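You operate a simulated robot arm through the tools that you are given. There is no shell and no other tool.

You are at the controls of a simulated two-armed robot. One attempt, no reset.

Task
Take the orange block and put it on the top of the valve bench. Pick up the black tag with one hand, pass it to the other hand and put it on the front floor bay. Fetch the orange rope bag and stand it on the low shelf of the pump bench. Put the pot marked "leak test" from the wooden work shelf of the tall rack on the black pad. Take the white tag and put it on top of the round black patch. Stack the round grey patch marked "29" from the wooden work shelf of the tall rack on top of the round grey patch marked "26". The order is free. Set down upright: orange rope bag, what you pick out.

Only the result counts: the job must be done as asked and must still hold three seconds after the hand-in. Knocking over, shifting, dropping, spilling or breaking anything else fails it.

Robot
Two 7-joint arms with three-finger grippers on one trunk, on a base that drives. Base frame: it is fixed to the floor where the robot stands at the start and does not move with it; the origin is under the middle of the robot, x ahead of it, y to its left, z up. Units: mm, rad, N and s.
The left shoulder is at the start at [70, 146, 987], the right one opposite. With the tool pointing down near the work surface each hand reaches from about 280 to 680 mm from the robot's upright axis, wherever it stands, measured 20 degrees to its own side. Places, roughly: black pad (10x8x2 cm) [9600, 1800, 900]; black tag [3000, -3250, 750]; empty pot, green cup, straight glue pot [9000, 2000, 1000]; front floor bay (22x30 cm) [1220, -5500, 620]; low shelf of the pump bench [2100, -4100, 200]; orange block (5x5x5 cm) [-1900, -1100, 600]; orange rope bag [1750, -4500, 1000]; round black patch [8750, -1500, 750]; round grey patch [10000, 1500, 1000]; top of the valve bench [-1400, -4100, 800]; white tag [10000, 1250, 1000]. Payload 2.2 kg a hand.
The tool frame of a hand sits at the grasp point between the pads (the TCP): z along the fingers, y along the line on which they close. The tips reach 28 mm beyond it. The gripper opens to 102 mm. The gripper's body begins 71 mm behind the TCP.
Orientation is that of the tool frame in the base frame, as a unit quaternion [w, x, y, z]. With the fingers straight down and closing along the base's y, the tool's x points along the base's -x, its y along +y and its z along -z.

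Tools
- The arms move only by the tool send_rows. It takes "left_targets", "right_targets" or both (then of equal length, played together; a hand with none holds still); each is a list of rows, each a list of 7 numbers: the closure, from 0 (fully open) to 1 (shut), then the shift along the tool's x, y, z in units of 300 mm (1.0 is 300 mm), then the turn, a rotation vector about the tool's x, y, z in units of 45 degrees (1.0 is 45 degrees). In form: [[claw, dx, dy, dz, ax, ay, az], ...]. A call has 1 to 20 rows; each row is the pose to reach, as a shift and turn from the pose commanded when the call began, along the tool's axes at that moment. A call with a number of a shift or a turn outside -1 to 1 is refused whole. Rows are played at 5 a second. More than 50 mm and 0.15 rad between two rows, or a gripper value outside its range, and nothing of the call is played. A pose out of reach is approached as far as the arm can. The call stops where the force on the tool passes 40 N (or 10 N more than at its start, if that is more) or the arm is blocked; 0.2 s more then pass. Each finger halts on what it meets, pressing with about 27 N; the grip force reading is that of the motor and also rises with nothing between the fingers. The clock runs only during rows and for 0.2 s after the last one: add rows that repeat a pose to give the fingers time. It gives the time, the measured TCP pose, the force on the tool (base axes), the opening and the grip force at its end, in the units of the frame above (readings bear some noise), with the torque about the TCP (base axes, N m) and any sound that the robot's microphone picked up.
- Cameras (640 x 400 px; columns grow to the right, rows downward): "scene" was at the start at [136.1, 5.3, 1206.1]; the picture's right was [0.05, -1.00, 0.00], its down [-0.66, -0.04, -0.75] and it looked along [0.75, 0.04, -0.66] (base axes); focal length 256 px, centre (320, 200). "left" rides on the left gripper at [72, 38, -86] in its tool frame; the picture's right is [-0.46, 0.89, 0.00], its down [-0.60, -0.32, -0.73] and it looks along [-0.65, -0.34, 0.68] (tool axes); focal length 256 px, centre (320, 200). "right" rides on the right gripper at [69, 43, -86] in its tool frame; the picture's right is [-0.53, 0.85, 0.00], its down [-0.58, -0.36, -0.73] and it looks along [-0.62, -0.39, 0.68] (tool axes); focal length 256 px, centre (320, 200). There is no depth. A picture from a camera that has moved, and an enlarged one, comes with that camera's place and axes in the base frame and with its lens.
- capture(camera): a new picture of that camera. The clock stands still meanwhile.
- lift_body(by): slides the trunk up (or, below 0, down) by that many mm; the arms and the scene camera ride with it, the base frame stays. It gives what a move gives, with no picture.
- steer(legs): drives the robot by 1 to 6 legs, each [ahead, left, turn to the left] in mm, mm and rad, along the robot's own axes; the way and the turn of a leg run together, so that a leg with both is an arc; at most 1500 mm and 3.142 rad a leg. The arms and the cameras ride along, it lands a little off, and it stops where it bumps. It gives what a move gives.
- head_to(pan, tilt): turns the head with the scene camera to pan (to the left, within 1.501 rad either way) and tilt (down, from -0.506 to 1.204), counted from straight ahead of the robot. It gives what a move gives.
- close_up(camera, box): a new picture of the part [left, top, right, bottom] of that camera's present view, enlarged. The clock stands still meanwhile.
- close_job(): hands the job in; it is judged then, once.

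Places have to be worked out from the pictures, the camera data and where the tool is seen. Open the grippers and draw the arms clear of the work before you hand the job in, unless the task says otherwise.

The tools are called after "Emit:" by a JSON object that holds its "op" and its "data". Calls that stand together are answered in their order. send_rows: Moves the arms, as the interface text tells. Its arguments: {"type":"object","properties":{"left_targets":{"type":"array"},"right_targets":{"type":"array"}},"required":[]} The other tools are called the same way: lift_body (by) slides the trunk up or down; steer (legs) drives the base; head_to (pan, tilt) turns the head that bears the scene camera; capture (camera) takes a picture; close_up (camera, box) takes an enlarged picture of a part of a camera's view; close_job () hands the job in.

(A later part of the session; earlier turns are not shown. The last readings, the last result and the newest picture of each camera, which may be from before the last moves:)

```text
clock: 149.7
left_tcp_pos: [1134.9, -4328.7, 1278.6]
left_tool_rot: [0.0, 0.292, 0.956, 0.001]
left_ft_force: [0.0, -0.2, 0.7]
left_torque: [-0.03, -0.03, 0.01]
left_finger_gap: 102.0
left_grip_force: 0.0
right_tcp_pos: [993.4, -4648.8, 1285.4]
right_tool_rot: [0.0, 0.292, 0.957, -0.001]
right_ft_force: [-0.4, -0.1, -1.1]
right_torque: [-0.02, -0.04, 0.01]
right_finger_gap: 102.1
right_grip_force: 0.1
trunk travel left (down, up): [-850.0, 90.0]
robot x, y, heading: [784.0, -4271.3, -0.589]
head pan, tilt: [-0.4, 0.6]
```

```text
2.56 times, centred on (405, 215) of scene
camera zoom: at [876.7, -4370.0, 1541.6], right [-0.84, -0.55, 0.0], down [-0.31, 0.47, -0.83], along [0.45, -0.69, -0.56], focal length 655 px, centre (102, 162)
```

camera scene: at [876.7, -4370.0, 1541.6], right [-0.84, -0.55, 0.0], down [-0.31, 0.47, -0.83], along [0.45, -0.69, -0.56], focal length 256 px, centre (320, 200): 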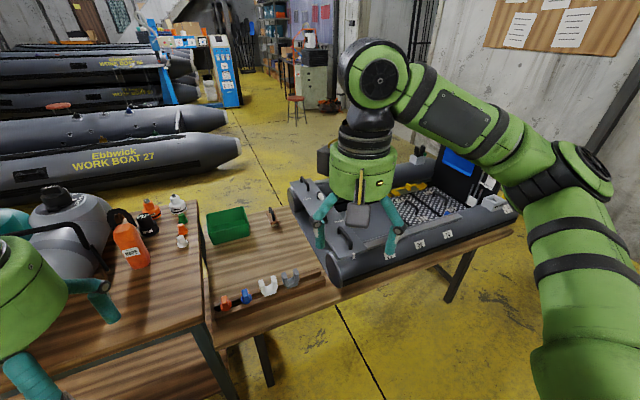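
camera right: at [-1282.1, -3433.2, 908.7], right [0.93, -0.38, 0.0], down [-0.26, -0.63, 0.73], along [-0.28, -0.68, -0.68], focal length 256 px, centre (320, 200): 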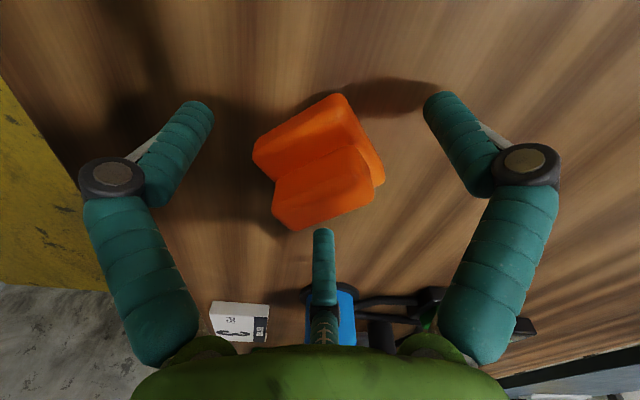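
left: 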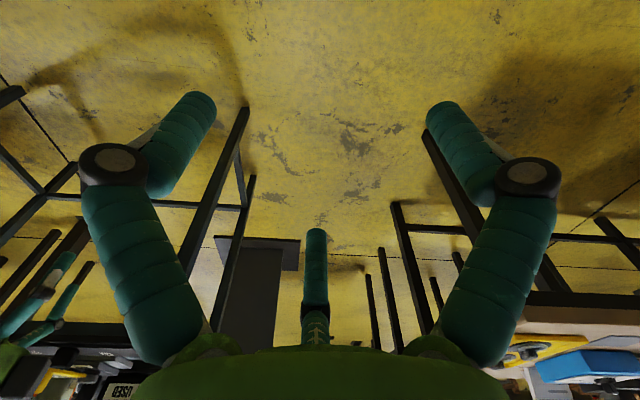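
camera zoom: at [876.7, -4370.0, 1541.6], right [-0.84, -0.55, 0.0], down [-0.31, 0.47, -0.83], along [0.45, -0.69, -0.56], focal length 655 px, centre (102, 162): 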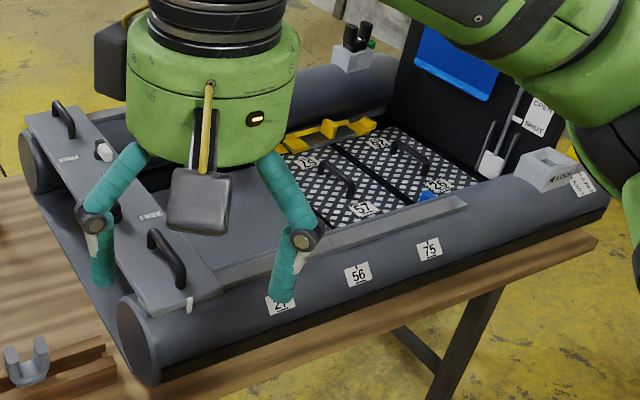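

The orange ROPE bag stands at about (1735,-4535) beside a grey jerrycan. I strafe left so the bag is to my right-front and lower the trunk to see it from the side.

Emit:
{"op": "steer", "data": {"legs": [[0, 500, 0]]}}

Emit:
{"op": "head_to", "data": {"pan": -0.2, "tilt": 0.5}}

Emit:
{"op": "capture", "data": {"camera": "scene"}}

Emit:
{"op": "lift_body", "data": {"by": -300}}

Emit:
{"op": "capture", "data": {"camera": "scene"}}

```text
clock: 152.7
left_tcp_pos: [1413.5, -3907.8, 1279.8]
left_tool_rot: [0.001, 0.288, 0.958, 0.001]
left_ft_force: [-0.2, -0.3, 0.0]
left_torque: [-0.01, -0.03, 0.01]
left_finger_gap: 102.0
left_grip_force: 0.1
right_tcp_pos: [1273.6, -4229.7, 1284.8]
right_tool_rot: [0.001, 0.287, 0.958, 0.0]
right_ft_force: [-0.4, 0.0, 0.3]
right_torque: [0.0, 0.03, -0.01]
right_finger_gap: 101.9
right_grip_force: 0.0
trunk travel left (down, up): [-850.0, 90.0]
robot x, y, heading: [1064.0, -3849.3, -0.585]
head pan, tilt: [-0.4, 0.6]
```

```text
clock: 153.4
left_tcp_pos: [1413.8, -3904.7, 1277.5]
left_tool_rot: [0.0, 0.288, 0.958, -0.001]
left_ft_force: [0.3, 0.0, -0.3]
left_torque: [0.01, 0.0, 0.04]
left_finger_gap: 102.3
left_grip_force: 0.0
right_tcp_pos: [1273.6, -4228.1, 1285.4]
right_tool_rot: [0.0, 0.287, 0.958, -0.002]
right_ft_force: [-0.8, 0.1, -0.2]
right_torque: [0.01, -0.02, -0.02]
right_finger_gap: 101.9
right_grip_force: 0.0
trunk travel left (down, up): [-850.0, 90.0]
robot x, y, heading: [1062.3, -3849.1, -0.584]
head pan, tilt: [-0.201, 0.499]
```

```text
taken
camera scene: at [1172.0, -3940.6, 1550.6], right [-0.71, -0.71, 0.0], down [-0.34, 0.34, -0.88], along [0.62, -0.62, -0.48], focal length 256 px, centre (320, 200)
```

scene: 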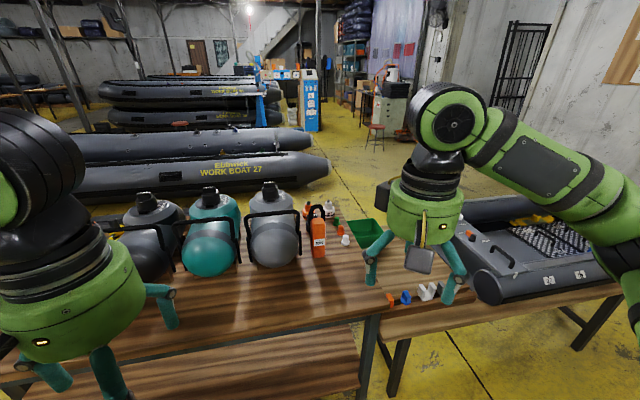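

```text
clock: 156.4
left_tcp_pos: [1414.7, -3905.4, 979.8]
left_tool_rot: [0.0, 0.288, 0.958, 0.0]
left_ft_force: [-0.1, 0.2, 0.1]
left_torque: [0.03, 0.01, 0.02]
left_finger_gap: 102.1
left_grip_force: 0.1
right_tcp_pos: [1273.2, -4227.4, 985.4]
right_tool_rot: [0.0, 0.288, 0.958, -0.001]
right_ft_force: [0.1, -0.6, 0.4]
right_torque: [0.0, 0.02, 0.0]
right_finger_gap: 102.1
right_grip_force: 0.0
trunk travel left (down, up): [-550.0, 390.0]
robot x, y, heading: [1064.4, -3848.6, -0.583]
head pan, tilt: [-0.201, 0.499]
```

```text
taken
camera scene: at [1171.8, -3940.7, 1250.7], right [-0.71, -0.71, 0.0], down [-0.34, 0.34, -0.88], along [0.62, -0.62, -0.48], focal length 256 px, centre (320, 200)
```

scene: 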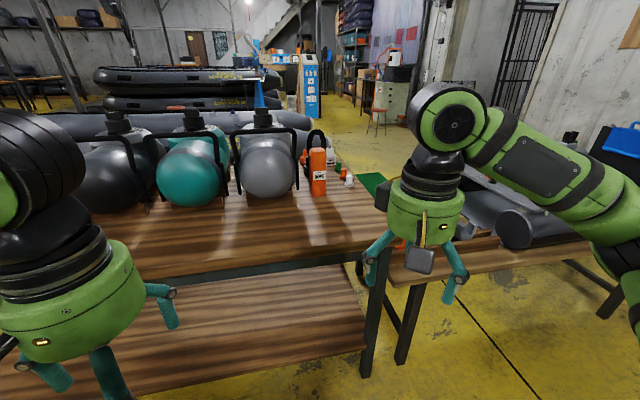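

Bag bottom computes to z≈828 at roughly (1755,-4518). I zoom in on the bag and its neighbours.

Emit:
{"op": "close_up", "data": {"camera": "scene", "box": [230, 110, 390, 220]}}

Emit:
{"op": "close_up", "data": {"camera": "scene", "box": [60, 220, 400, 400]}}

```text
3.64 times, centred on (310, 165) of scene
camera zoom: at [1171.8, -3940.7, 1250.7], right [-0.71, -0.71, 0.0], down [-0.34, 0.34, -0.88], along [0.62, -0.62, -0.48], focal length 930 px, centre (356, 327)
```

zoom: 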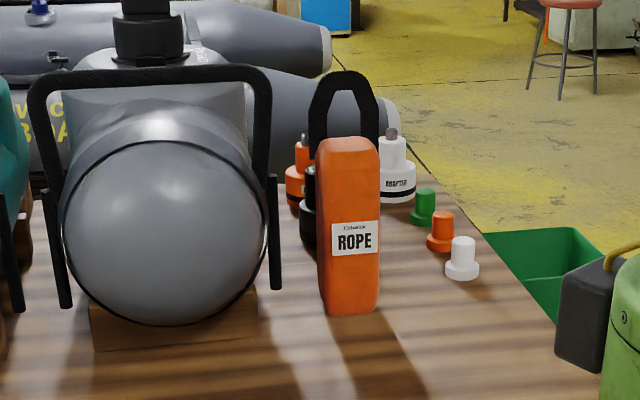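

```text
1.88 times, centred on (230, 310) of scene
camera zoom: at [1171.8, -3940.7, 1250.7], right [-0.71, -0.71, 0.0], down [-0.34, 0.34, -0.88], along [0.62, -0.62, -0.48], focal length 482 px, centre (489, -7)
```

zoom: 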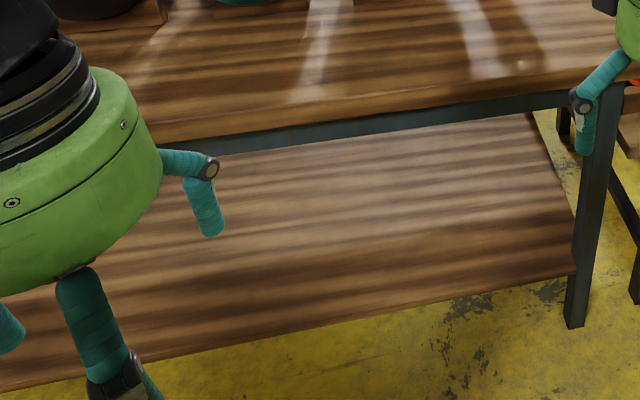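

The bag is ~52 mm wide, its front face roughly perpendicular to my heading, and the shelf below is empty. I'll grasp it with a horizontal tool; first I pitch the right hand forward in two calls while moving it out.

Emit:
{"op": "send_rows", "data": {"right_targets": [[0, -0.12, 0, 0, 0, -0.17, 0], [0, -0.24, 0, 0, 0, -0.34, 0], [0, -0.36, 0, 0, 0, -0.5, 0], [0, -0.48, 0, 0, 0, -0.67, 0], [0, -0.6, 0, 0, 0, -0.84, 0], [0, -0.72, 0, 0, 0, -1, 0], [0, -0.72, 0, 0, 0, -1, 0]], "left_targets": [[0, 0, 0, -0.08, 0, 0, 0], [0, 0, 0, -0.16, 0, 0, 0], [0, 0, 0, -0.24, 0, 0, 0], [0, 0, 0, -0.32, 0, 0, 0], [0, 0, 0, -0.4, 0, 0, 0], [0, 0, 0, -0.5, 0, 0, 0], [0, 0, 0, -0.5, 0, 0, 0]]}}

Emit:
{"op": "capture", "data": {"camera": "scene"}}

```text
clock: 158.0
left_tcp_pos: [1415.0, -3905.3, 1128.5]
left_tool_rot: [-0.001, 0.289, 0.957, 0.0]
left_ft_force: [0.3, 0.4, 0.0]
left_torque: [0.02, 0.01, -0.01]
left_finger_gap: 101.9
left_grip_force: 0.1
right_tcp_pos: [1453.9, -4347.7, 984.3]
right_tool_rot: [0.367, 0.266, 0.885, -0.111]
right_ft_force: [-0.3, 0.1, 0.0]
right_torque: [-0.01, -0.04, -0.01]
right_finger_gap: 102.1
right_grip_force: 0.1
trunk travel left (down, up): [-550.0, 390.0]
robot x, y, heading: [1063.0, -3849.8, -0.582]
head pan, tilt: [-0.201, 0.499]
```

```text
taken
camera scene: at [1172.3, -3940.5, 1250.6], right [-0.71, -0.71, 0.0], down [-0.34, 0.34, -0.88], along [0.62, -0.62, -0.48], focal length 256 px, centre (320, 200)
```

scene: 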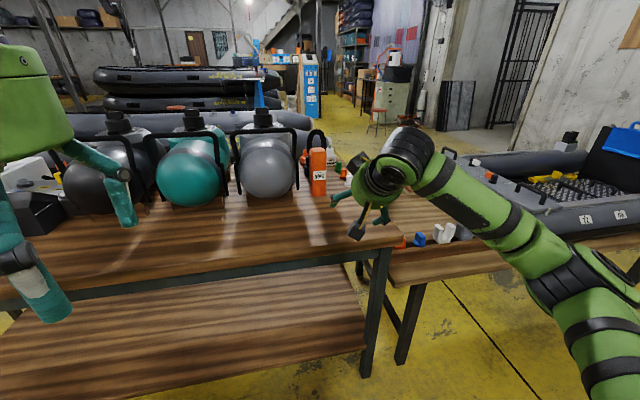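

Works well. I pitch the remaining 45° and lower the hand ~100 mm relative to the shoulder.

Emit:
{"op": "send_rows", "data": {"right_targets": [[0, 0.04, 0, 0.04, 0, -0.17, 0], [0, 0.08, 0, 0.08, 0, -0.34, 0], [0, 0.12, 0, 0.12, 0, -0.5, 0], [0, 0.16, 0, 0.16, 0, -0.67, 0], [0, 0.2, 0, 0.2, 0, -0.84, 0], [0, 0.236, 0, 0.236, 0, -1, 0], [0, 0.236, 0, 0.236, 0, -1, 0]]}}

Emit:
{"op": "capture", "data": {"camera": "scene"}}

Emit:
{"op": "capture", "data": {"camera": "right"}}

```text
clock: 159.6
left_tcp_pos: [1414.8, -3904.4, 1127.1]
left_tool_rot: [0.0, 0.288, 0.958, 0.0]
left_ft_force: [0.6, -0.8, 0.6]
left_torque: [0.01, 0.04, -0.02]
left_finger_gap: 102.0
left_grip_force: 0.0
right_tcp_pos: [1455.2, -4346.2, 883.7]
right_tool_rot: [0.678, 0.202, 0.677, -0.204]
right_ft_force: [0.3, -0.1, 0.8]
right_torque: [0.02, 0.0, 0.04]
right_finger_gap: 102.0
right_grip_force: 0.1
trunk travel left (down, up): [-550.0, 390.0]
robot x, y, heading: [1063.2, -3849.8, -0.583]
head pan, tilt: [-0.201, 0.499]
```

```text
taken
camera scene: at [1171.9, -3940.6, 1250.7], right [-0.71, -0.71, 0.0], down [-0.34, 0.34, -0.88], along [0.62, -0.62, -0.48], focal length 256 px, centre (320, 200)
```

scene: 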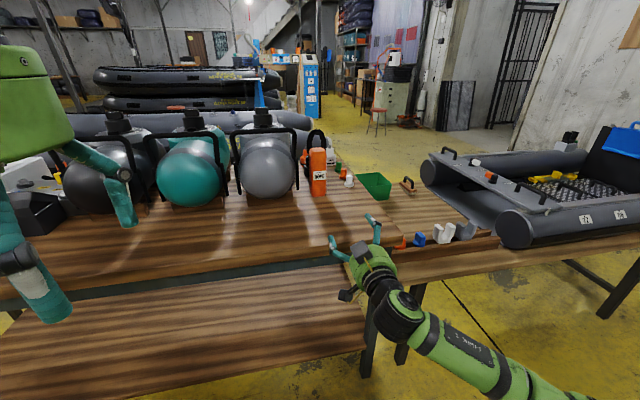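

```text
taken
camera right: at [1405.9, -4261.6, 813.9], right [0.47, 0.71, 0.53], down [-0.81, 0.1, 0.58], along [0.35, -0.7, 0.62], focal length 256 px, centre (320, 200)
```

right: 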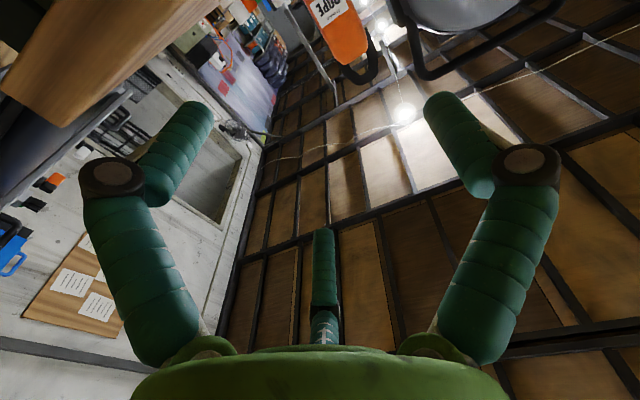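

Right tool is horizontal, TCP 600 ahead/−199 lateral. I raise the trunk 80 mm and drive ahead 180 mm, then use both cameras to align with the bag.

Emit:
{"op": "lift_body", "data": {"by": 80}}

Emit:
{"op": "steer", "data": {"legs": [[180, 10, 0]]}}

Emit:
{"op": "capture", "data": {"camera": "scene"}}

Emit:
{"op": "capture", "data": {"camera": "right"}}

```text
clock: 160.8
left_tcp_pos: [1414.8, -3905.2, 1207.9]
left_tool_rot: [0.0, 0.287, 0.958, 0.0]
left_ft_force: [-0.3, 0.3, 0.0]
left_torque: [0.0, 0.04, -0.03]
left_finger_gap: 102.3
left_grip_force: 0.1
right_tcp_pos: [1456.3, -4344.9, 963.9]
right_tool_rot: [0.676, 0.204, 0.677, -0.205]
right_ft_force: [0.2, 0.4, 0.4]
right_torque: [0.03, -0.02, 0.01]
right_finger_gap: 101.9
right_grip_force: 0.1
trunk travel left (down, up): [-630.0, 310.0]
robot x, y, heading: [1060.4, -3848.7, -0.579]
head pan, tilt: [-0.201, 0.499]
```

```text
clock: 162.3
left_tcp_pos: [1571.2, -3997.2, 1209.6]
left_tool_rot: [0.0, 0.289, 0.957, 0.0]
left_ft_force: [0.0, 0.7, -0.8]
left_torque: [0.02, 0.02, 0.01]
left_finger_gap: 102.1
left_grip_force: 0.0
right_tcp_pos: [1611.2, -4437.9, 964.3]
right_tool_rot: [0.677, 0.204, 0.677, -0.205]
right_ft_force: [-0.1, -0.7, -0.4]
right_torque: [-0.03, -0.01, -0.02]
right_finger_gap: 102.1
right_grip_force: 0.1
trunk travel left (down, up): [-630.0, 310.0]
robot x, y, heading: [1219.8, -3942.6, -0.584]
head pan, tilt: [-0.201, 0.499]
```

```text
taken
camera scene: at [1328.1, -4032.6, 1330.8], right [-0.71, -0.71, 0.0], down [-0.34, 0.34, -0.88], along [0.62, -0.62, -0.48], focal length 256 px, centre (320, 200)
```

scene: 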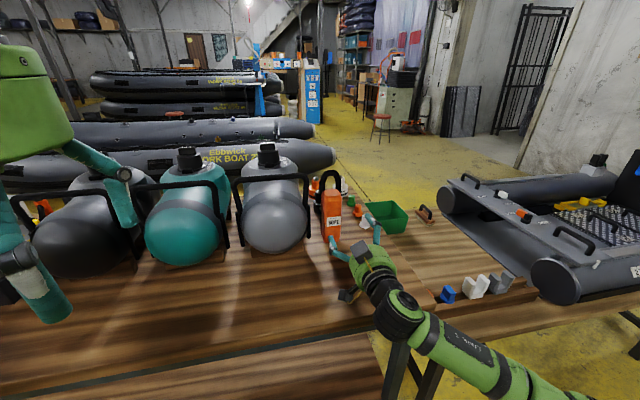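

```text
taken
camera right: at [1561.9, -4353.9, 894.4], right [0.47, 0.71, 0.53], down [-0.81, 0.1, 0.58], along [0.35, -0.7, 0.62], focal length 256 px, centre (320, 200)
```

right: 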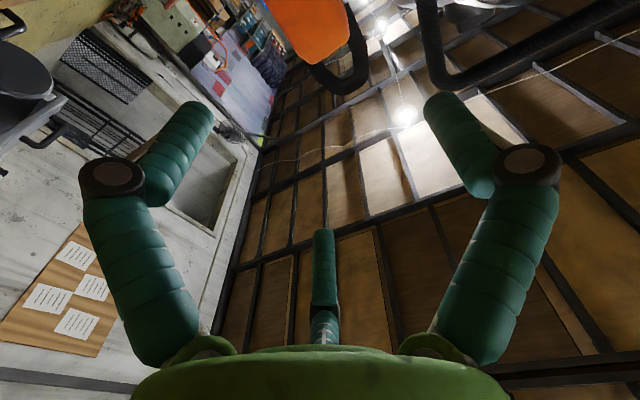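

I zoom on the bag and gripper for accurate alignment.

Emit:
{"op": "close_up", "data": {"camera": "scene", "box": [270, 150, 430, 270]}}

```text
3.33 times, centred on (350, 210) of scene
camera zoom: at [1328.1, -4032.6, 1330.8], right [-0.71, -0.71, 0.0], down [-0.34, 0.34, -0.88], along [0.62, -0.62, -0.48], focal length 853 px, centre (220, 167)
```

zoom: 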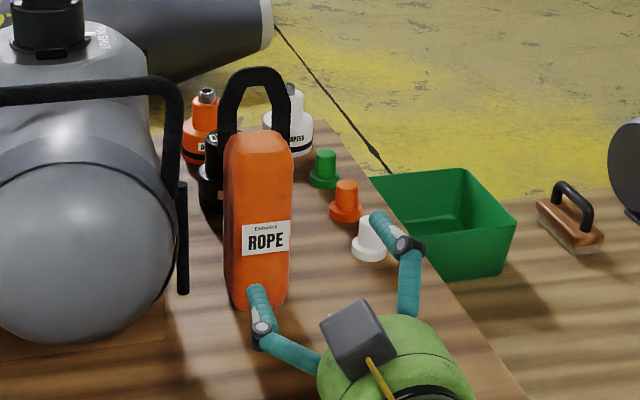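

I check the gripper's attachments in this orientation to know its clearances.

Emit:
{"op": "close_up", "data": {"camera": "scene", "box": [310, 200, 470, 360]}}

```text
2.50 times, centred on (390, 280) of scene
camera zoom: at [1328.1, -4032.6, 1330.8], right [-0.71, -0.71, 0.0], down [-0.34, 0.34, -0.88], along [0.62, -0.62, -0.48], focal length 640 px, centre (145, 0)
```

zoom: 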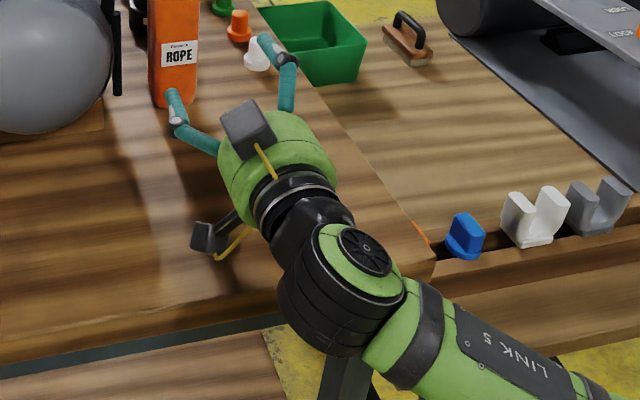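

Computation says the bag's front face is ~155–169 mm ahead of the TCP and its centre 14 mm to tool +y — matching what I want. I drive 110 mm ahead and re-check.

Emit:
{"op": "steer", "data": {"legs": [[110, 0, 0]]}}

Emit:
{"op": "close_up", "data": {"camera": "scene", "box": [270, 150, 430, 270]}}

Emit:
{"op": "capture", "data": {"camera": "right"}}

```text
clock: 163.5
left_tcp_pos: [1659.5, -4057.9, 1207.8]
left_tool_rot: [0.0, 0.289, 0.957, 0.0]
left_ft_force: [0.3, -0.1, -0.2]
left_torque: [0.02, 0.02, 0.0]
left_finger_gap: 102.0
left_grip_force: 0.1
right_tcp_pos: [1700.0, -4496.9, 965.0]
right_tool_rot: [0.677, 0.203, 0.677, -0.204]
right_ft_force: [0.5, 0.1, 0.2]
right_torque: [0.03, -0.03, 0.03]
right_finger_gap: 101.8
right_grip_force: 0.1
trunk travel left (down, up): [-630.0, 310.0]
robot x, y, heading: [1311.6, -4004.0, -0.588]
head pan, tilt: [-0.201, 0.499]
```

```text
3.33 times, centred on (350, 210) of scene
camera zoom: at [1417.7, -4092.0, 1330.8], right [-0.71, -0.71, 0.0], down [-0.34, 0.34, -0.88], along [0.62, -0.62, -0.48], focal length 853 px, centre (220, 167)
```

zoom: 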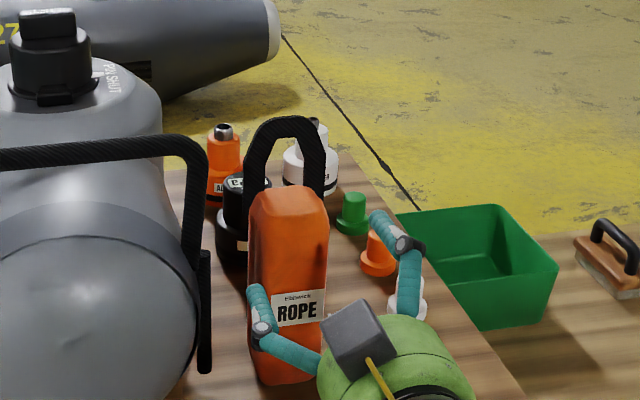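

```text
taken
camera right: at [1651.3, -4413.3, 894.5], right [0.47, 0.71, 0.53], down [-0.81, 0.1, 0.58], along [0.35, -0.7, 0.62], focal length 256 px, centre (320, 200)
```

right: 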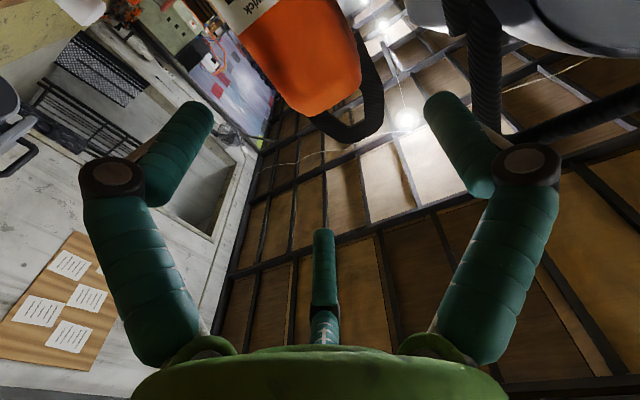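

The bag's front face is ~62 mm ahead, centred 14 mm to the +y side. I lower 20 mm (TCP z≈945) and advance 62 mm with the arm, open.

Emit:
{"op": "lift_body", "data": {"by": -20}}

Emit:
{"op": "send_rows", "data": {"right_targets": [[0, 0, 0, 0.05, 0, 0, 0], [0, 0, 0, 0.1, 0, 0, 0], [0, 0, 0, 0.15, 0, 0, 0], [0, 0, 0, 0.19, 0, 0, 0], [0, 0, 0, 0.21, 0, 0, 0], [0, 0, 0, 0.21, 0, 0, 0]]}}

Emit:
{"op": "close_up", "data": {"camera": "scene", "box": [270, 130, 430, 290]}}

Emit:
{"op": "capture", "data": {"camera": "right"}}

```text
clock: 164.1
left_tcp_pos: [1660.2, -4056.4, 1188.6]
left_tool_rot: [0.001, 0.289, 0.957, 0.0]
left_ft_force: [0.1, -0.3, 0.1]
left_torque: [-0.01, 0.0, -0.03]
left_finger_gap: 102.4
left_grip_force: 0.1
right_tcp_pos: [1699.8, -4497.6, 945.2]
right_tool_rot: [0.677, 0.203, 0.677, -0.204]
right_ft_force: [0.1, 0.1, -1.1]
right_torque: [-0.03, -0.01, -0.01]
right_finger_gap: 102.0
right_grip_force: 0.0
trunk travel left (down, up): [-610.0, 330.0]
robot x, y, heading: [1308.1, -4001.2, -0.587]
head pan, tilt: [-0.201, 0.499]
```

```text
clock: 165.5
left_tcp_pos: [1660.6, -4056.9, 1188.3]
left_tool_rot: [0.0, 0.289, 0.957, 0.001]
left_ft_force: [0.1, 1.3, -1.0]
left_torque: [0.07, 0.0, 0.05]
left_finger_gap: 102.1
left_grip_force: 0.0
right_tcp_pos: [1754.4, -4531.0, 943.0]
right_tool_rot: [0.677, 0.204, 0.677, -0.205]
right_ft_force: [-0.4, 0.0, 1.0]
right_torque: [0.01, 0.05, 0.02]
right_finger_gap: 101.9
right_grip_force: 0.2
trunk travel left (down, up): [-610.0, 330.0]
robot x, y, heading: [1310.1, -3999.6, -0.581]
head pan, tilt: [-0.201, 0.499]
```

```text
2.50 times, centred on (350, 210) of scene
camera zoom: at [1418.2, -4092.4, 1310.7], right [-0.71, -0.71, 0.0], down [-0.34, 0.34, -0.88], along [0.62, -0.62, -0.48], focal length 640 px, centre (245, 175)
```

zoom: 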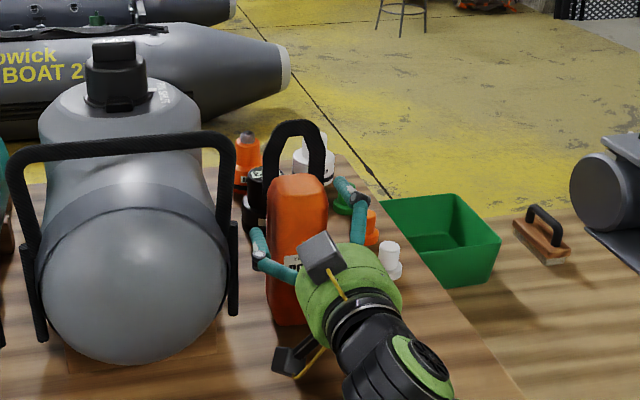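

```text
taken
camera right: at [1705.1, -4447.3, 873.6], right [0.47, 0.7, 0.53], down [-0.81, 0.1, 0.58], along [0.35, -0.7, 0.62], focal length 256 px, centre (320, 200)
```

right: 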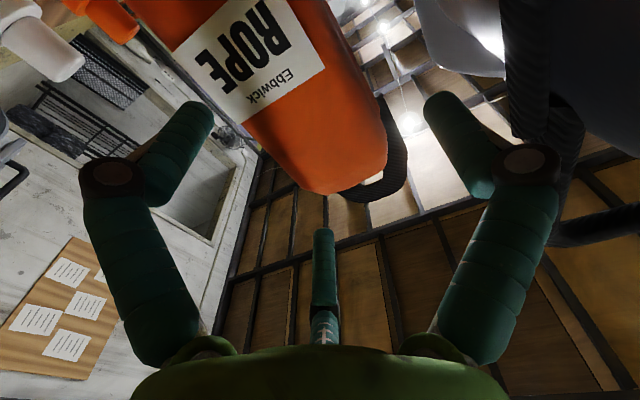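

Label triangulation suggests the bag is centred nearer +5 mm with its face ~12 mm ahead of the TCP. I shift −7 mm in y, advance 17 mm, then check.

Emit:
{"op": "send_rows", "data": {"right_targets": [[0, 0, -0.024, 0, 0, 0, 0], [0, 0, -0.024, 0.03, 0, 0, 0], [0, 0, -0.024, 0.057, 0, 0, 0], [0, 0, -0.024, 0.057, 0, 0, 0]]}}

Emit:
{"op": "capture", "data": {"camera": "right"}}

Emit:
{"op": "close_up", "data": {"camera": "scene", "box": [270, 130, 430, 290]}}

```text
clock: 166.5
left_tcp_pos: [1661.2, -4057.0, 1188.7]
left_tool_rot: [0.001, 0.29, 0.957, 0.0]
left_ft_force: [-0.3, -0.1, -0.2]
left_torque: [0.01, -0.04, 0.03]
left_finger_gap: 101.9
left_grip_force: 0.1
right_tcp_pos: [1762.4, -4548.2, 943.3]
right_tool_rot: [0.677, 0.204, 0.677, -0.203]
right_ft_force: [-0.4, 1.1, 0.1]
right_torque: [0.05, 0.01, -0.01]
right_finger_gap: 101.9
right_grip_force: 0.0
trunk travel left (down, up): [-610.0, 330.0]
robot x, y, heading: [1311.8, -4003.5, -0.586]
head pan, tilt: [-0.201, 0.499]
```

```text
taken
camera right: at [1714.2, -4464.2, 872.8], right [0.47, 0.71, 0.53], down [-0.81, 0.1, 0.58], along [0.35, -0.7, 0.62], focal length 256 px, centre (320, 200)
```

right: 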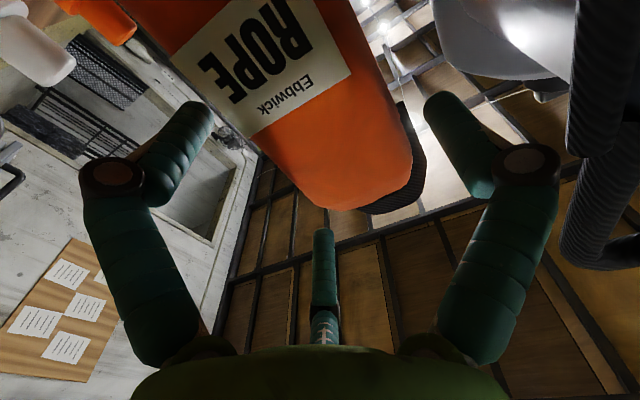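

```text
2.50 times, centred on (350, 210) of scene
camera zoom: at [1418.1, -4092.4, 1310.7], right [-0.71, -0.71, 0.0], down [-0.34, 0.34, -0.88], along [0.62, -0.62, -0.48], focal length 640 px, centre (245, 175)
```

zoom: 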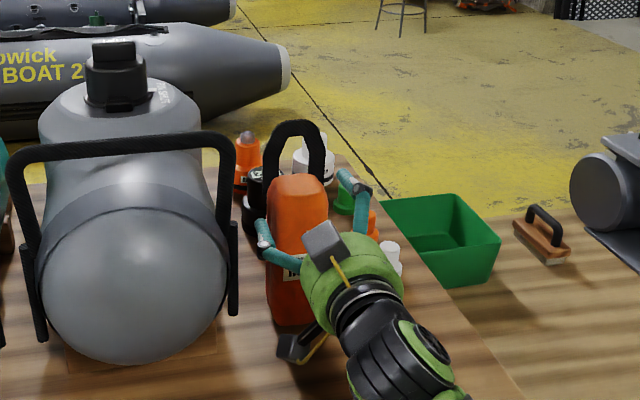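

The bag is between the fingers with the tips ~25 mm past its face. I close the gripper.

Emit:
{"op": "send_rows", "data": {"right_targets": [[0.2, 0, 0, 0.02, 0, 0, 0], [0.4, 0, 0, 0.02, 0, 0, 0], [0.6, 0, 0, 0.02, 0, 0, 0], [0.8, 0, 0, 0.02, 0, 0, 0], [1, 0, 0, 0.02, 0, 0, 0], [1, 0, 0, 0.02, 0, 0, 0], [1, 0, 0, 0.02, 0, 0, 0]]}}

Emit:
{"op": "capture", "data": {"camera": "right"}}

Emit:
{"op": "close_up", "data": {"camera": "scene", "box": [270, 130, 430, 290]}}

```text
clock: 168.1
left_tcp_pos: [1660.4, -4058.2, 1188.2]
left_tool_rot: [0.0, 0.289, 0.957, 0.0]
left_ft_force: [0.6, -0.7, 0.0]
left_torque: [0.01, -0.02, 0.0]
left_finger_gap: 101.9
left_grip_force: 0.1
right_tcp_pos: [1767.6, -4551.8, 943.2]
right_tool_rot: [0.677, 0.203, 0.677, -0.205]
right_ft_force: [-1.2, -0.3, 0.3]
right_torque: [-0.08, 0.17, -0.04]
right_finger_gap: 80.4
right_grip_force: 26.8
trunk travel left (down, up): [-610.0, 330.0]
robot x, y, heading: [1311.4, -4002.7, -0.582]
head pan, tilt: [-0.201, 0.499]
```

```text
taken
camera right: at [1718.9, -4467.2, 873.4], right [0.47, 0.7, 0.53], down [-0.81, 0.1, 0.58], along [0.35, -0.7, 0.62], focal length 256 px, centre (320, 200)
```

right: 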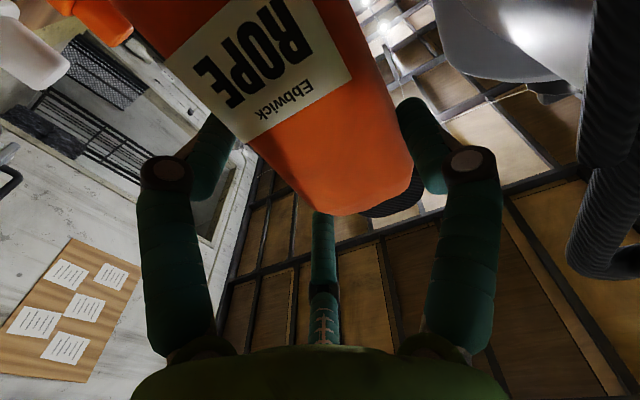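

```text
2.50 times, centred on (350, 210) of scene
camera zoom: at [1418.1, -4092.4, 1310.7], right [-0.71, -0.71, 0.0], down [-0.34, 0.34, -0.88], along [0.62, -0.62, -0.48], focal length 640 px, centre (245, 175)
```

zoom: 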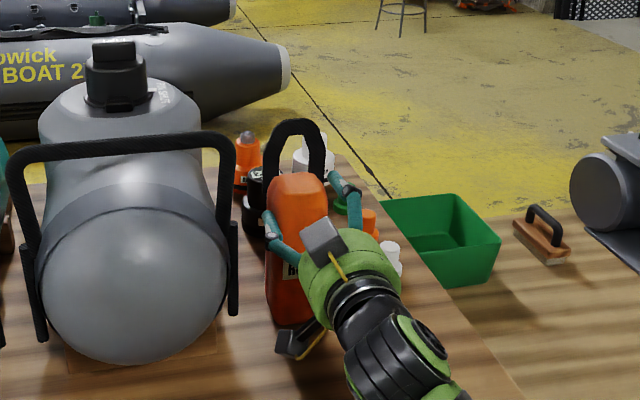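

Gap 80.4 with 26.8 N: the three prongs hold the bag across ~60 mm. I lift the trunk 60 mm and verify.

Emit:
{"op": "lift_body", "data": {"by": 60}}

Emit:
{"op": "capture", "data": {"camera": "scene"}}

Emit:
{"op": "capture", "data": {"camera": "right"}}

```text
clock: 169.1
left_tcp_pos: [1661.3, -4058.1, 1248.0]
left_tool_rot: [0.0, 0.289, 0.957, 0.001]
left_ft_force: [-0.9, 0.2, 0.4]
left_torque: [0.01, 0.0, -0.01]
left_finger_gap: 102.0
left_grip_force: 0.0
right_tcp_pos: [1768.4, -4552.8, 1002.3]
right_tool_rot: [0.677, 0.204, 0.677, -0.204]
right_ft_force: [-0.1, 0.6, -3.3]
right_torque: [0.04, 0.09, 0.03]
right_finger_gap: 78.2
right_grip_force: 27.2
trunk travel left (down, up): [-670.0, 270.0]
robot x, y, heading: [1310.6, -4000.4, -0.579]
head pan, tilt: [-0.201, 0.499]
```

```text
taken
camera scene: at [1418.9, -4093.1, 1370.6], right [-0.71, -0.71, 0.0], down [-0.34, 0.34, -0.88], along [0.62, -0.62, -0.48], focal length 256 px, centre (320, 200)
```

scene: 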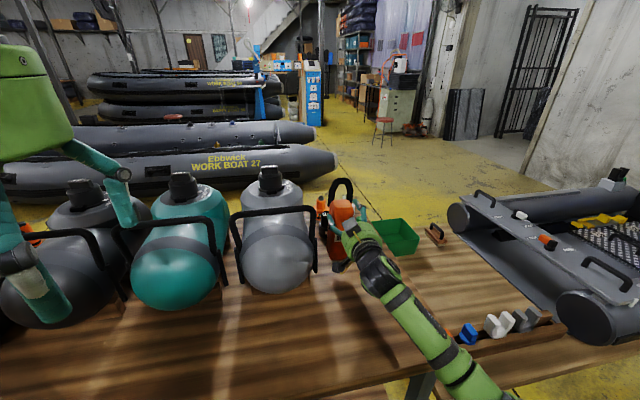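

```text
taken
camera right: at [1719.5, -4467.5, 932.7], right [0.47, 0.7, 0.53], down [-0.81, 0.1, 0.58], along [0.35, -0.7, 0.62], focal length 256 px, centre (320, 200)
```

right: 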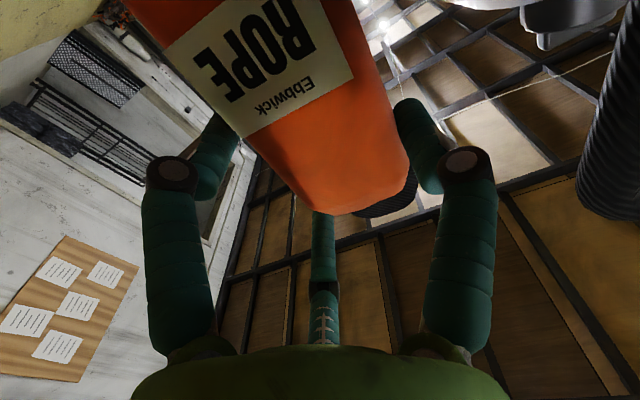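

The bag is up (weight ~3.3 N). I back off 400 mm from the bench and lower the trunk in stages toward the shelf level.

Emit:
{"op": "steer", "data": {"legs": [[-400, 100, 0]]}}

Emit:
{"op": "lift_body", "data": {"by": -350}}

Emit:
{"op": "head_to", "data": {"pan": -0.2, "tilt": 0.7}}

Emit:
{"op": "capture", "data": {"camera": "scene"}}

```text
clock: 171.7
left_tcp_pos: [1388.8, -3754.7, 1248.2]
left_tool_rot: [0.001, 0.286, 0.958, 0.0]
left_ft_force: [0.1, 0.3, 0.6]
left_torque: [0.0, 0.0, 0.0]
left_finger_gap: 102.1
left_grip_force: 0.1
right_tcp_pos: [1500.6, -4248.4, 1001.8]
right_tool_rot: [0.677, 0.202, 0.678, -0.202]
right_ft_force: [-0.2, 0.3, -2.5]
right_torque: [0.06, 0.12, 0.02]
right_finger_gap: 77.7
right_grip_force: 26.8
trunk travel left (down, up): [-670.0, 270.0]
robot x, y, heading: [1038.6, -3697.9, -0.575]
head pan, tilt: [-0.201, 0.499]
```

```text
clock: 175.1
left_tcp_pos: [1389.1, -3753.3, 897.4]
left_tool_rot: [0.001, 0.285, 0.958, 0.0]
left_ft_force: [-0.4, 0.7, -0.1]
left_torque: [-0.01, -0.02, 0.0]
left_finger_gap: 102.2
left_grip_force: 0.0
right_tcp_pos: [1498.3, -4248.1, 653.3]
right_tool_rot: [0.677, 0.203, 0.678, -0.203]
right_ft_force: [0.1, 0.9, -2.5]
right_torque: [0.01, 0.1, 0.05]
right_finger_gap: 76.6
right_grip_force: 27.0
trunk travel left (down, up): [-320.0, 620.0]
robot x, y, heading: [1034.5, -3694.3, -0.578]
head pan, tilt: [-0.201, 0.499]
```

```text
clock: 175.8
left_tcp_pos: [1388.6, -3753.9, 895.9]
left_tool_rot: [0.0, 0.287, 0.958, 0.0]
left_ft_force: [-0.7, -0.1, -0.6]
left_torque: [0.01, 0.01, 0.03]
left_finger_gap: 102.1
left_grip_force: 0.0
right_tcp_pos: [1497.8, -4247.3, 653.7]
right_tool_rot: [0.677, 0.202, 0.678, -0.202]
right_ft_force: [-0.6, 0.4, -4.0]
right_torque: [0.0, 0.09, 0.02]
right_finger_gap: 76.8
right_grip_force: 26.8
trunk travel left (down, up): [-320.0, 620.0]
robot x, y, heading: [1035.8, -3696.5, -0.583]
head pan, tilt: [-0.201, 0.7]
```

```text
taken
camera scene: at [1142.2, -3786.1, 1002.9], right [-0.7, -0.71, 0.0], down [-0.46, 0.45, -0.77], along [0.54, -0.54, -0.64], focal length 256 px, centre (320, 200)
```

scene: 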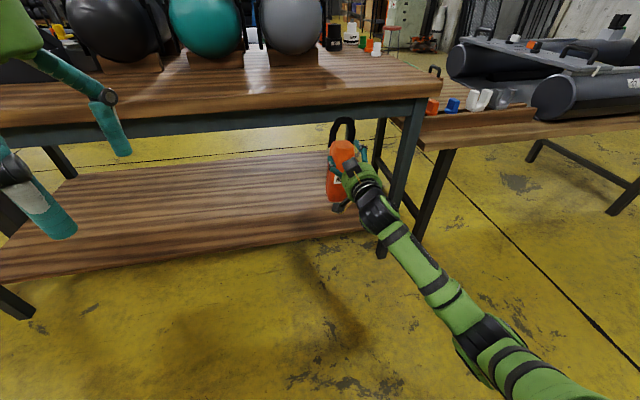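

The gap is creeping (80→76.8), so I check the bag's attitude in the grip.

Emit:
{"op": "close_up", "data": {"camera": "scene", "box": [290, 100, 410, 230]}}

Emit:
{"op": "capture", "data": {"camera": "right"}}

```text
3.08 times, centred on (350, 165) of scene
camera zoom: at [1142.2, -3786.1, 1002.9], right [-0.7, -0.71, 0.0], down [-0.46, 0.45, -0.77], along [0.54, -0.54, -0.64], focal length 787 px, centre (228, 308)
```

zoom: 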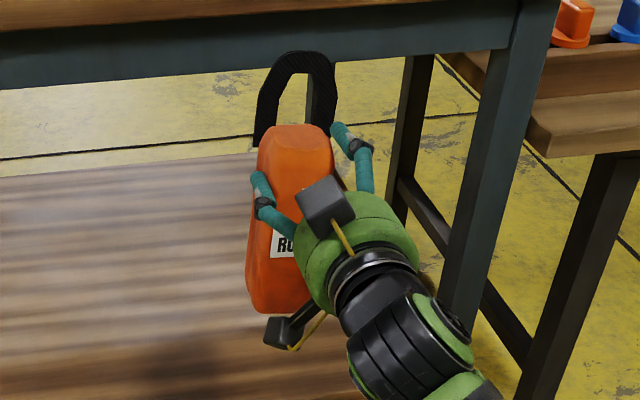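

```text
taken
camera right: at [1448.7, -4163.5, 582.7], right [0.46, 0.71, 0.53], down [-0.81, 0.1, 0.58], along [0.36, -0.7, 0.62], focal length 256 px, centre (320, 200)
```

right: 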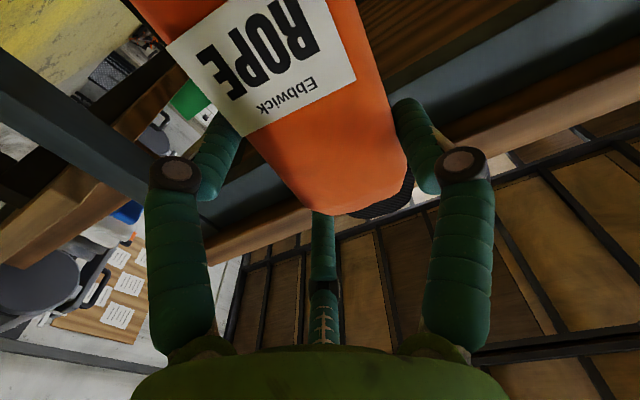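

The bag is held steadily. I lower a further 275 mm (TCP ≈378, bag bottom ≈50 mm above the shelf) and look.

Emit:
{"op": "lift_body", "data": {"by": -275}}

Emit:
{"op": "head_to", "data": {"pan": -0.2, "tilt": 0.5}}

Emit:
{"op": "capture", "data": {"camera": "scene"}}

Emit:
{"op": "capture", "data": {"camera": "left"}}

```text
clock: 178.6
left_tcp_pos: [1388.0, -3754.1, 624.0]
left_tool_rot: [0.0, 0.287, 0.958, 0.0]
left_ft_force: [0.1, -0.4, 0.0]
left_torque: [0.0, 0.01, -0.01]
left_finger_gap: 102.1
left_grip_force: 0.1
right_tcp_pos: [1498.5, -4247.6, 378.8]
right_tool_rot: [0.677, 0.202, 0.678, -0.202]
right_ft_force: [0.6, -0.4, -2.5]
right_torque: [0.0, 0.12, 0.05]
right_finger_gap: 76.2
right_grip_force: 26.8
trunk travel left (down, up): [-45.0, 895.0]
robot x, y, heading: [1034.7, -3700.2, -0.578]
head pan, tilt: [-0.201, 0.7]
```

```text
clock: 179.3
left_tcp_pos: [1388.3, -3754.2, 623.3]
left_tool_rot: [-0.001, 0.286, 0.958, 0.0]
left_ft_force: [0.1, 0.4, -0.2]
left_torque: [0.01, 0.01, -0.01]
left_finger_gap: 102.3
left_grip_force: 0.0
right_tcp_pos: [1497.7, -4247.1, 377.8]
right_tool_rot: [0.677, 0.202, 0.679, -0.202]
right_ft_force: [0.4, 0.7, -2.9]
right_torque: [0.03, 0.08, 0.02]
right_finger_gap: 76.0
right_grip_force: 27.2
trunk travel left (down, up): [-45.0, 895.0]
robot x, y, heading: [1036.6, -3700.7, -0.583]
head pan, tilt: [-0.201, 0.499]
```

```text
taken
camera scene: at [1146.3, -3790.2, 745.5], right [-0.7, -0.71, 0.0], down [-0.34, 0.34, -0.88], along [0.62, -0.62, -0.48], focal length 256 px, centre (320, 200)
```

scene: 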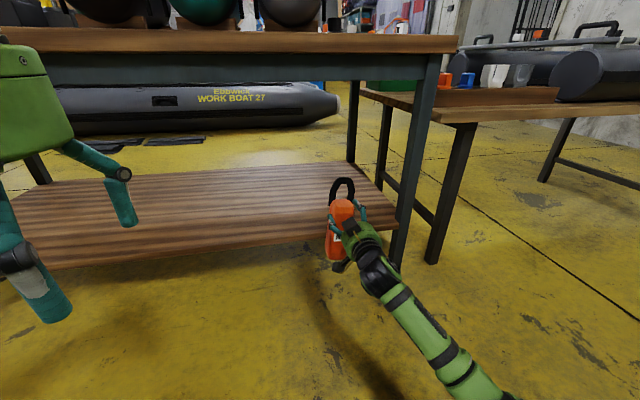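

```text
taken
camera left: at [1348.6, -3682.5, 709.1], right [0.87, 0.48, 0.0], down [0.33, -0.6, 0.73], along [0.35, -0.64, -0.68], focal length 256 px, centre (320, 200)
```

left: 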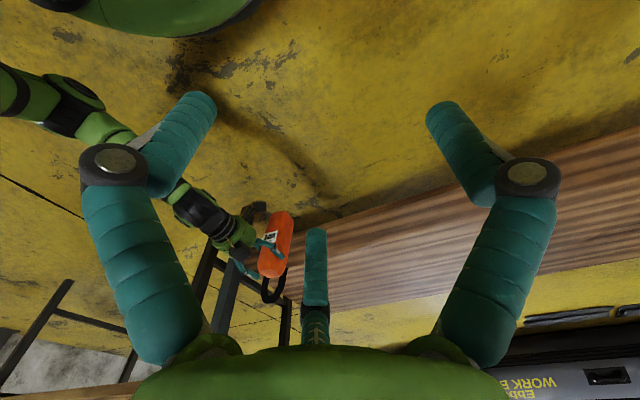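

Shelf front edge is at n≈3800, z≈210. I drive 330 mm ahead to bring the bag over the shelf.

Emit:
{"op": "steer", "data": {"legs": [[330, 0, 0]]}}

Emit:
{"op": "capture", "data": {"camera": "scene"}}

Emit:
{"op": "capture", "data": {"camera": "right"}}

```text
clock: 180.9
left_tcp_pos: [1533.4, -3848.0, 622.9]
left_tool_rot: [0.001, 0.285, 0.958, 0.0]
left_ft_force: [-1.1, -0.2, -0.2]
left_torque: [0.0, 0.0, -0.01]
left_finger_gap: 102.0
left_grip_force: 0.0
right_tcp_pos: [1644.8, -4337.6, 380.6]
right_tool_rot: [0.68, 0.204, 0.676, -0.196]
right_ft_force: [-4.6, 1.3, 0.8]
right_torque: [0.39, 0.75, 0.13]
right_finger_gap: 70.2
right_grip_force: 26.4
trunk travel left (down, up): [-45.0, 895.0]
robot x, y, heading: [1182.6, -3791.0, -0.579]
head pan, tilt: [-0.201, 0.499]
stopped in leg 1: the force on the tool passed its limit at 109 N (the readings are from after the stop); the commanded pose is now the measured one
```

```text
taken
camera scene: at [1291.0, -3884.7, 745.6], right [-0.7, -0.71, 0.0], down [-0.34, 0.34, -0.88], along [0.62, -0.62, -0.48], focal length 256 px, centre (320, 200)
```

scene: 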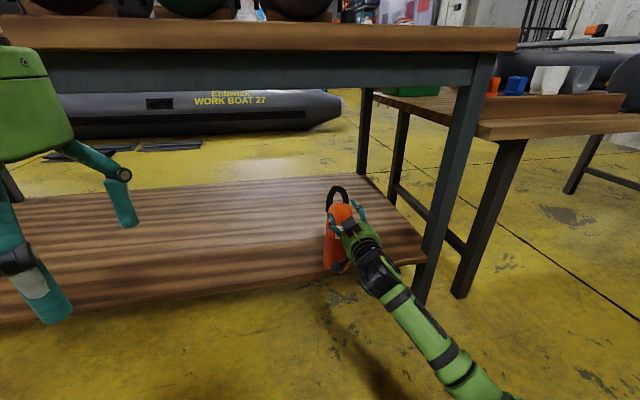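

```text
taken
camera right: at [1594.2, -4253.6, 311.7], right [0.45, 0.71, 0.54], down [-0.82, 0.08, 0.57], along [0.36, -0.7, 0.62], focal length 256 px, centre (320, 200)
```

right: 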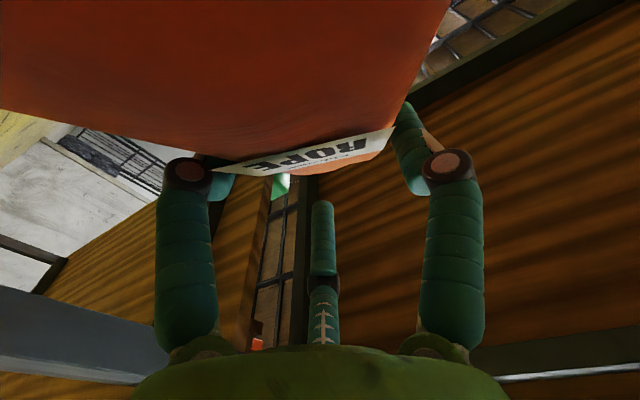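

The bag touched the shelf edge — the shelf is at z≈258, higher than expected. I look closely at the bag before any recovery motion.

Emit:
{"op": "close_up", "data": {"camera": "scene", "box": [290, 170, 410, 300]}}

Emit:
{"op": "capture", "data": {"camera": "left"}}

```text
3.08 times, centred on (350, 235) of scene
camera zoom: at [1291.0, -3884.7, 745.6], right [-0.7, -0.71, 0.0], down [-0.34, 0.34, -0.88], along [0.62, -0.62, -0.48], focal length 787 px, centre (228, 92)
```

zoom: 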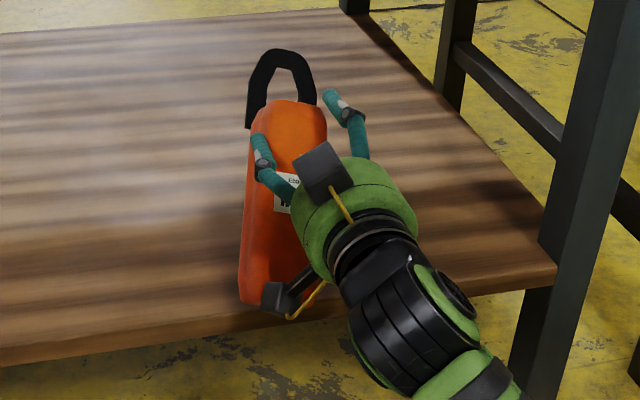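

```text
taken
camera left: at [1493.5, -3776.9, 708.8], right [0.87, 0.49, 0.0], down [0.33, -0.6, 0.73], along [0.36, -0.64, -0.68], focal length 256 px, centre (320, 200)
```

left: 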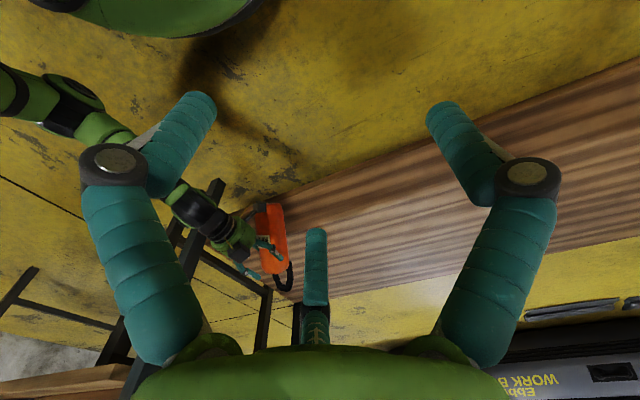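

The bag is still held but tilted (bottom toward me). I back off 150 mm and raise the trunk 110 mm, then examine.

Emit:
{"op": "steer", "data": {"legs": [[-150, 0, 0]]}}

Emit:
{"op": "lift_body", "data": {"by": 110}}

Emit:
{"op": "close_up", "data": {"camera": "scene", "box": [280, 170, 440, 300]}}

Emit:
{"op": "capture", "data": {"camera": "right"}}

```text
clock: 182.2
left_tcp_pos: [1410.0, -3768.9, 622.8]
left_tool_rot: [-0.001, 0.287, 0.958, 0.001]
left_ft_force: [0.3, 0.7, 0.4]
left_torque: [-0.01, -0.03, -0.02]
left_finger_gap: 102.2
left_grip_force: 0.1
right_tcp_pos: [1518.9, -4257.9, 381.0]
right_tool_rot: [0.68, 0.204, 0.677, -0.196]
right_ft_force: [-0.5, -0.3, -3.4]
right_torque: [-0.09, 0.06, 0.02]
right_finger_gap: 69.9
right_grip_force: 27.0
trunk travel left (down, up): [-45.0, 895.0]
robot x, y, heading: [1056.7, -3716.9, -0.581]
head pan, tilt: [-0.201, 0.499]
```

```text
clock: 183.7
left_tcp_pos: [1409.8, -3768.2, 733.2]
left_tool_rot: [0.0, 0.286, 0.958, 0.001]
left_ft_force: [0.5, -0.4, -0.1]
left_torque: [-0.02, 0.0, -0.02]
left_finger_gap: 101.8
left_grip_force: 0.1
right_tcp_pos: [1519.2, -4258.2, 490.0]
right_tool_rot: [0.679, 0.205, 0.676, -0.197]
right_ft_force: [-0.1, 0.1, -3.0]
right_torque: [-0.08, 0.01, 0.0]
right_finger_gap: 70.2
right_grip_force: 27.0
trunk travel left (down, up): [-155.0, 785.0]
robot x, y, heading: [1057.3, -3712.7, -0.586]
head pan, tilt: [-0.201, 0.499]
```

```text
3.08 times, centred on (360, 235) of scene
camera zoom: at [1167.7, -3804.4, 855.5], right [-0.71, -0.71, 0.0], down [-0.34, 0.34, -0.88], along [0.62, -0.62, -0.48], focal length 787 px, centre (197, 92)
```

zoom: 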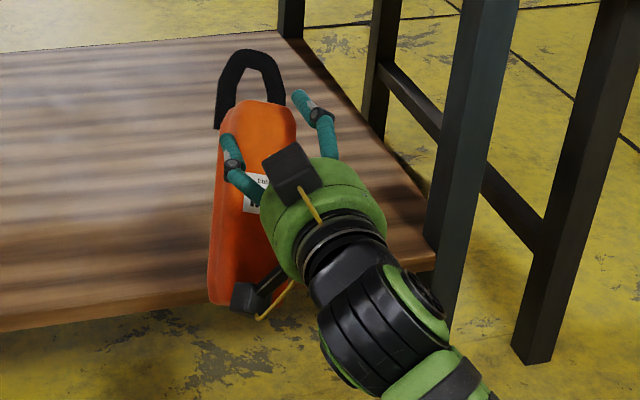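

```text
taken
camera right: at [1469.6, -4173.7, 420.6], right [0.46, 0.7, 0.54], down [-0.82, 0.09, 0.57], along [0.36, -0.7, 0.61], focal length 256 px, centre (320, 200)
```

right: 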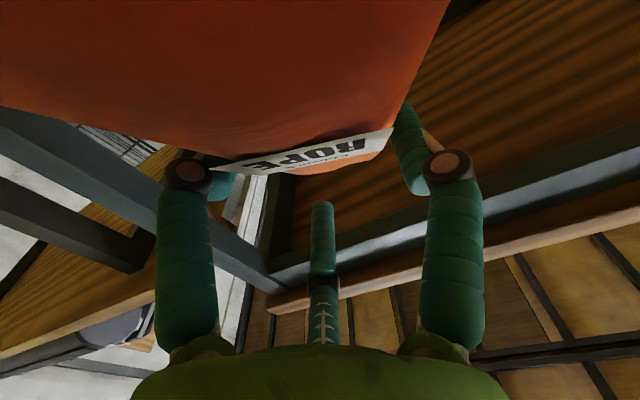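

The bag leans with its top forward by roughly 25–30°. I'll upright it in the grip by gently pushing its upper far edge against the bench's front edge; first raise the hand to z≈760.

Emit:
{"op": "lift_body", "data": {"by": 268}}

Emit:
{"op": "capture", "data": {"camera": "scene"}}

Emit:
{"op": "capture", "data": {"camera": "left"}}

```text
clock: 186.4
left_tcp_pos: [1410.7, -3768.3, 1000.7]
left_tool_rot: [-0.001, 0.287, 0.958, 0.001]
left_ft_force: [0.3, -0.2, 0.4]
left_torque: [0.01, 0.01, 0.0]
left_finger_gap: 102.0
left_grip_force: 0.0
right_tcp_pos: [1518.1, -4257.4, 758.6]
right_tool_rot: [0.68, 0.204, 0.676, -0.196]
right_ft_force: [0.3, -0.2, -0.6]
right_torque: [0.02, -0.03, 0.03]
right_finger_gap: 2.3
right_grip_force: 27.0
trunk travel left (down, up): [-423.0, 517.0]
robot x, y, heading: [1054.6, -3711.1, -0.576]
head pan, tilt: [-0.201, 0.499]
```

```text
taken
camera scene: at [1167.4, -3804.1, 1123.6], right [-0.71, -0.71, 0.0], down [-0.34, 0.34, -0.88], along [0.62, -0.62, -0.48], focal length 256 px, centre (320, 200)
```

scene: 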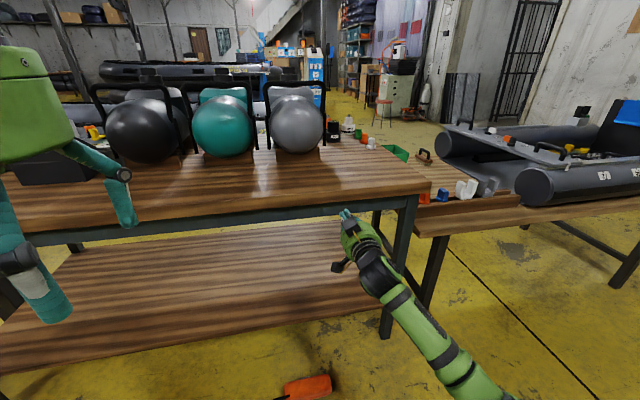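

```text
taken
camera left: at [1370.2, -3696.8, 1086.8], right [0.87, 0.48, 0.0], down [0.33, -0.6, 0.73], along [0.35, -0.64, -0.68], focal length 256 px, centre (320, 200)
```

left: 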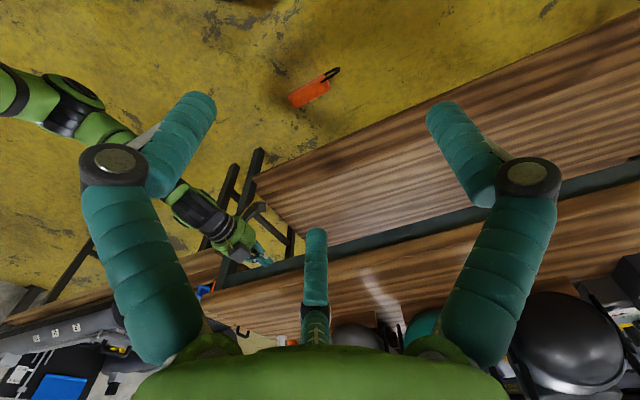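

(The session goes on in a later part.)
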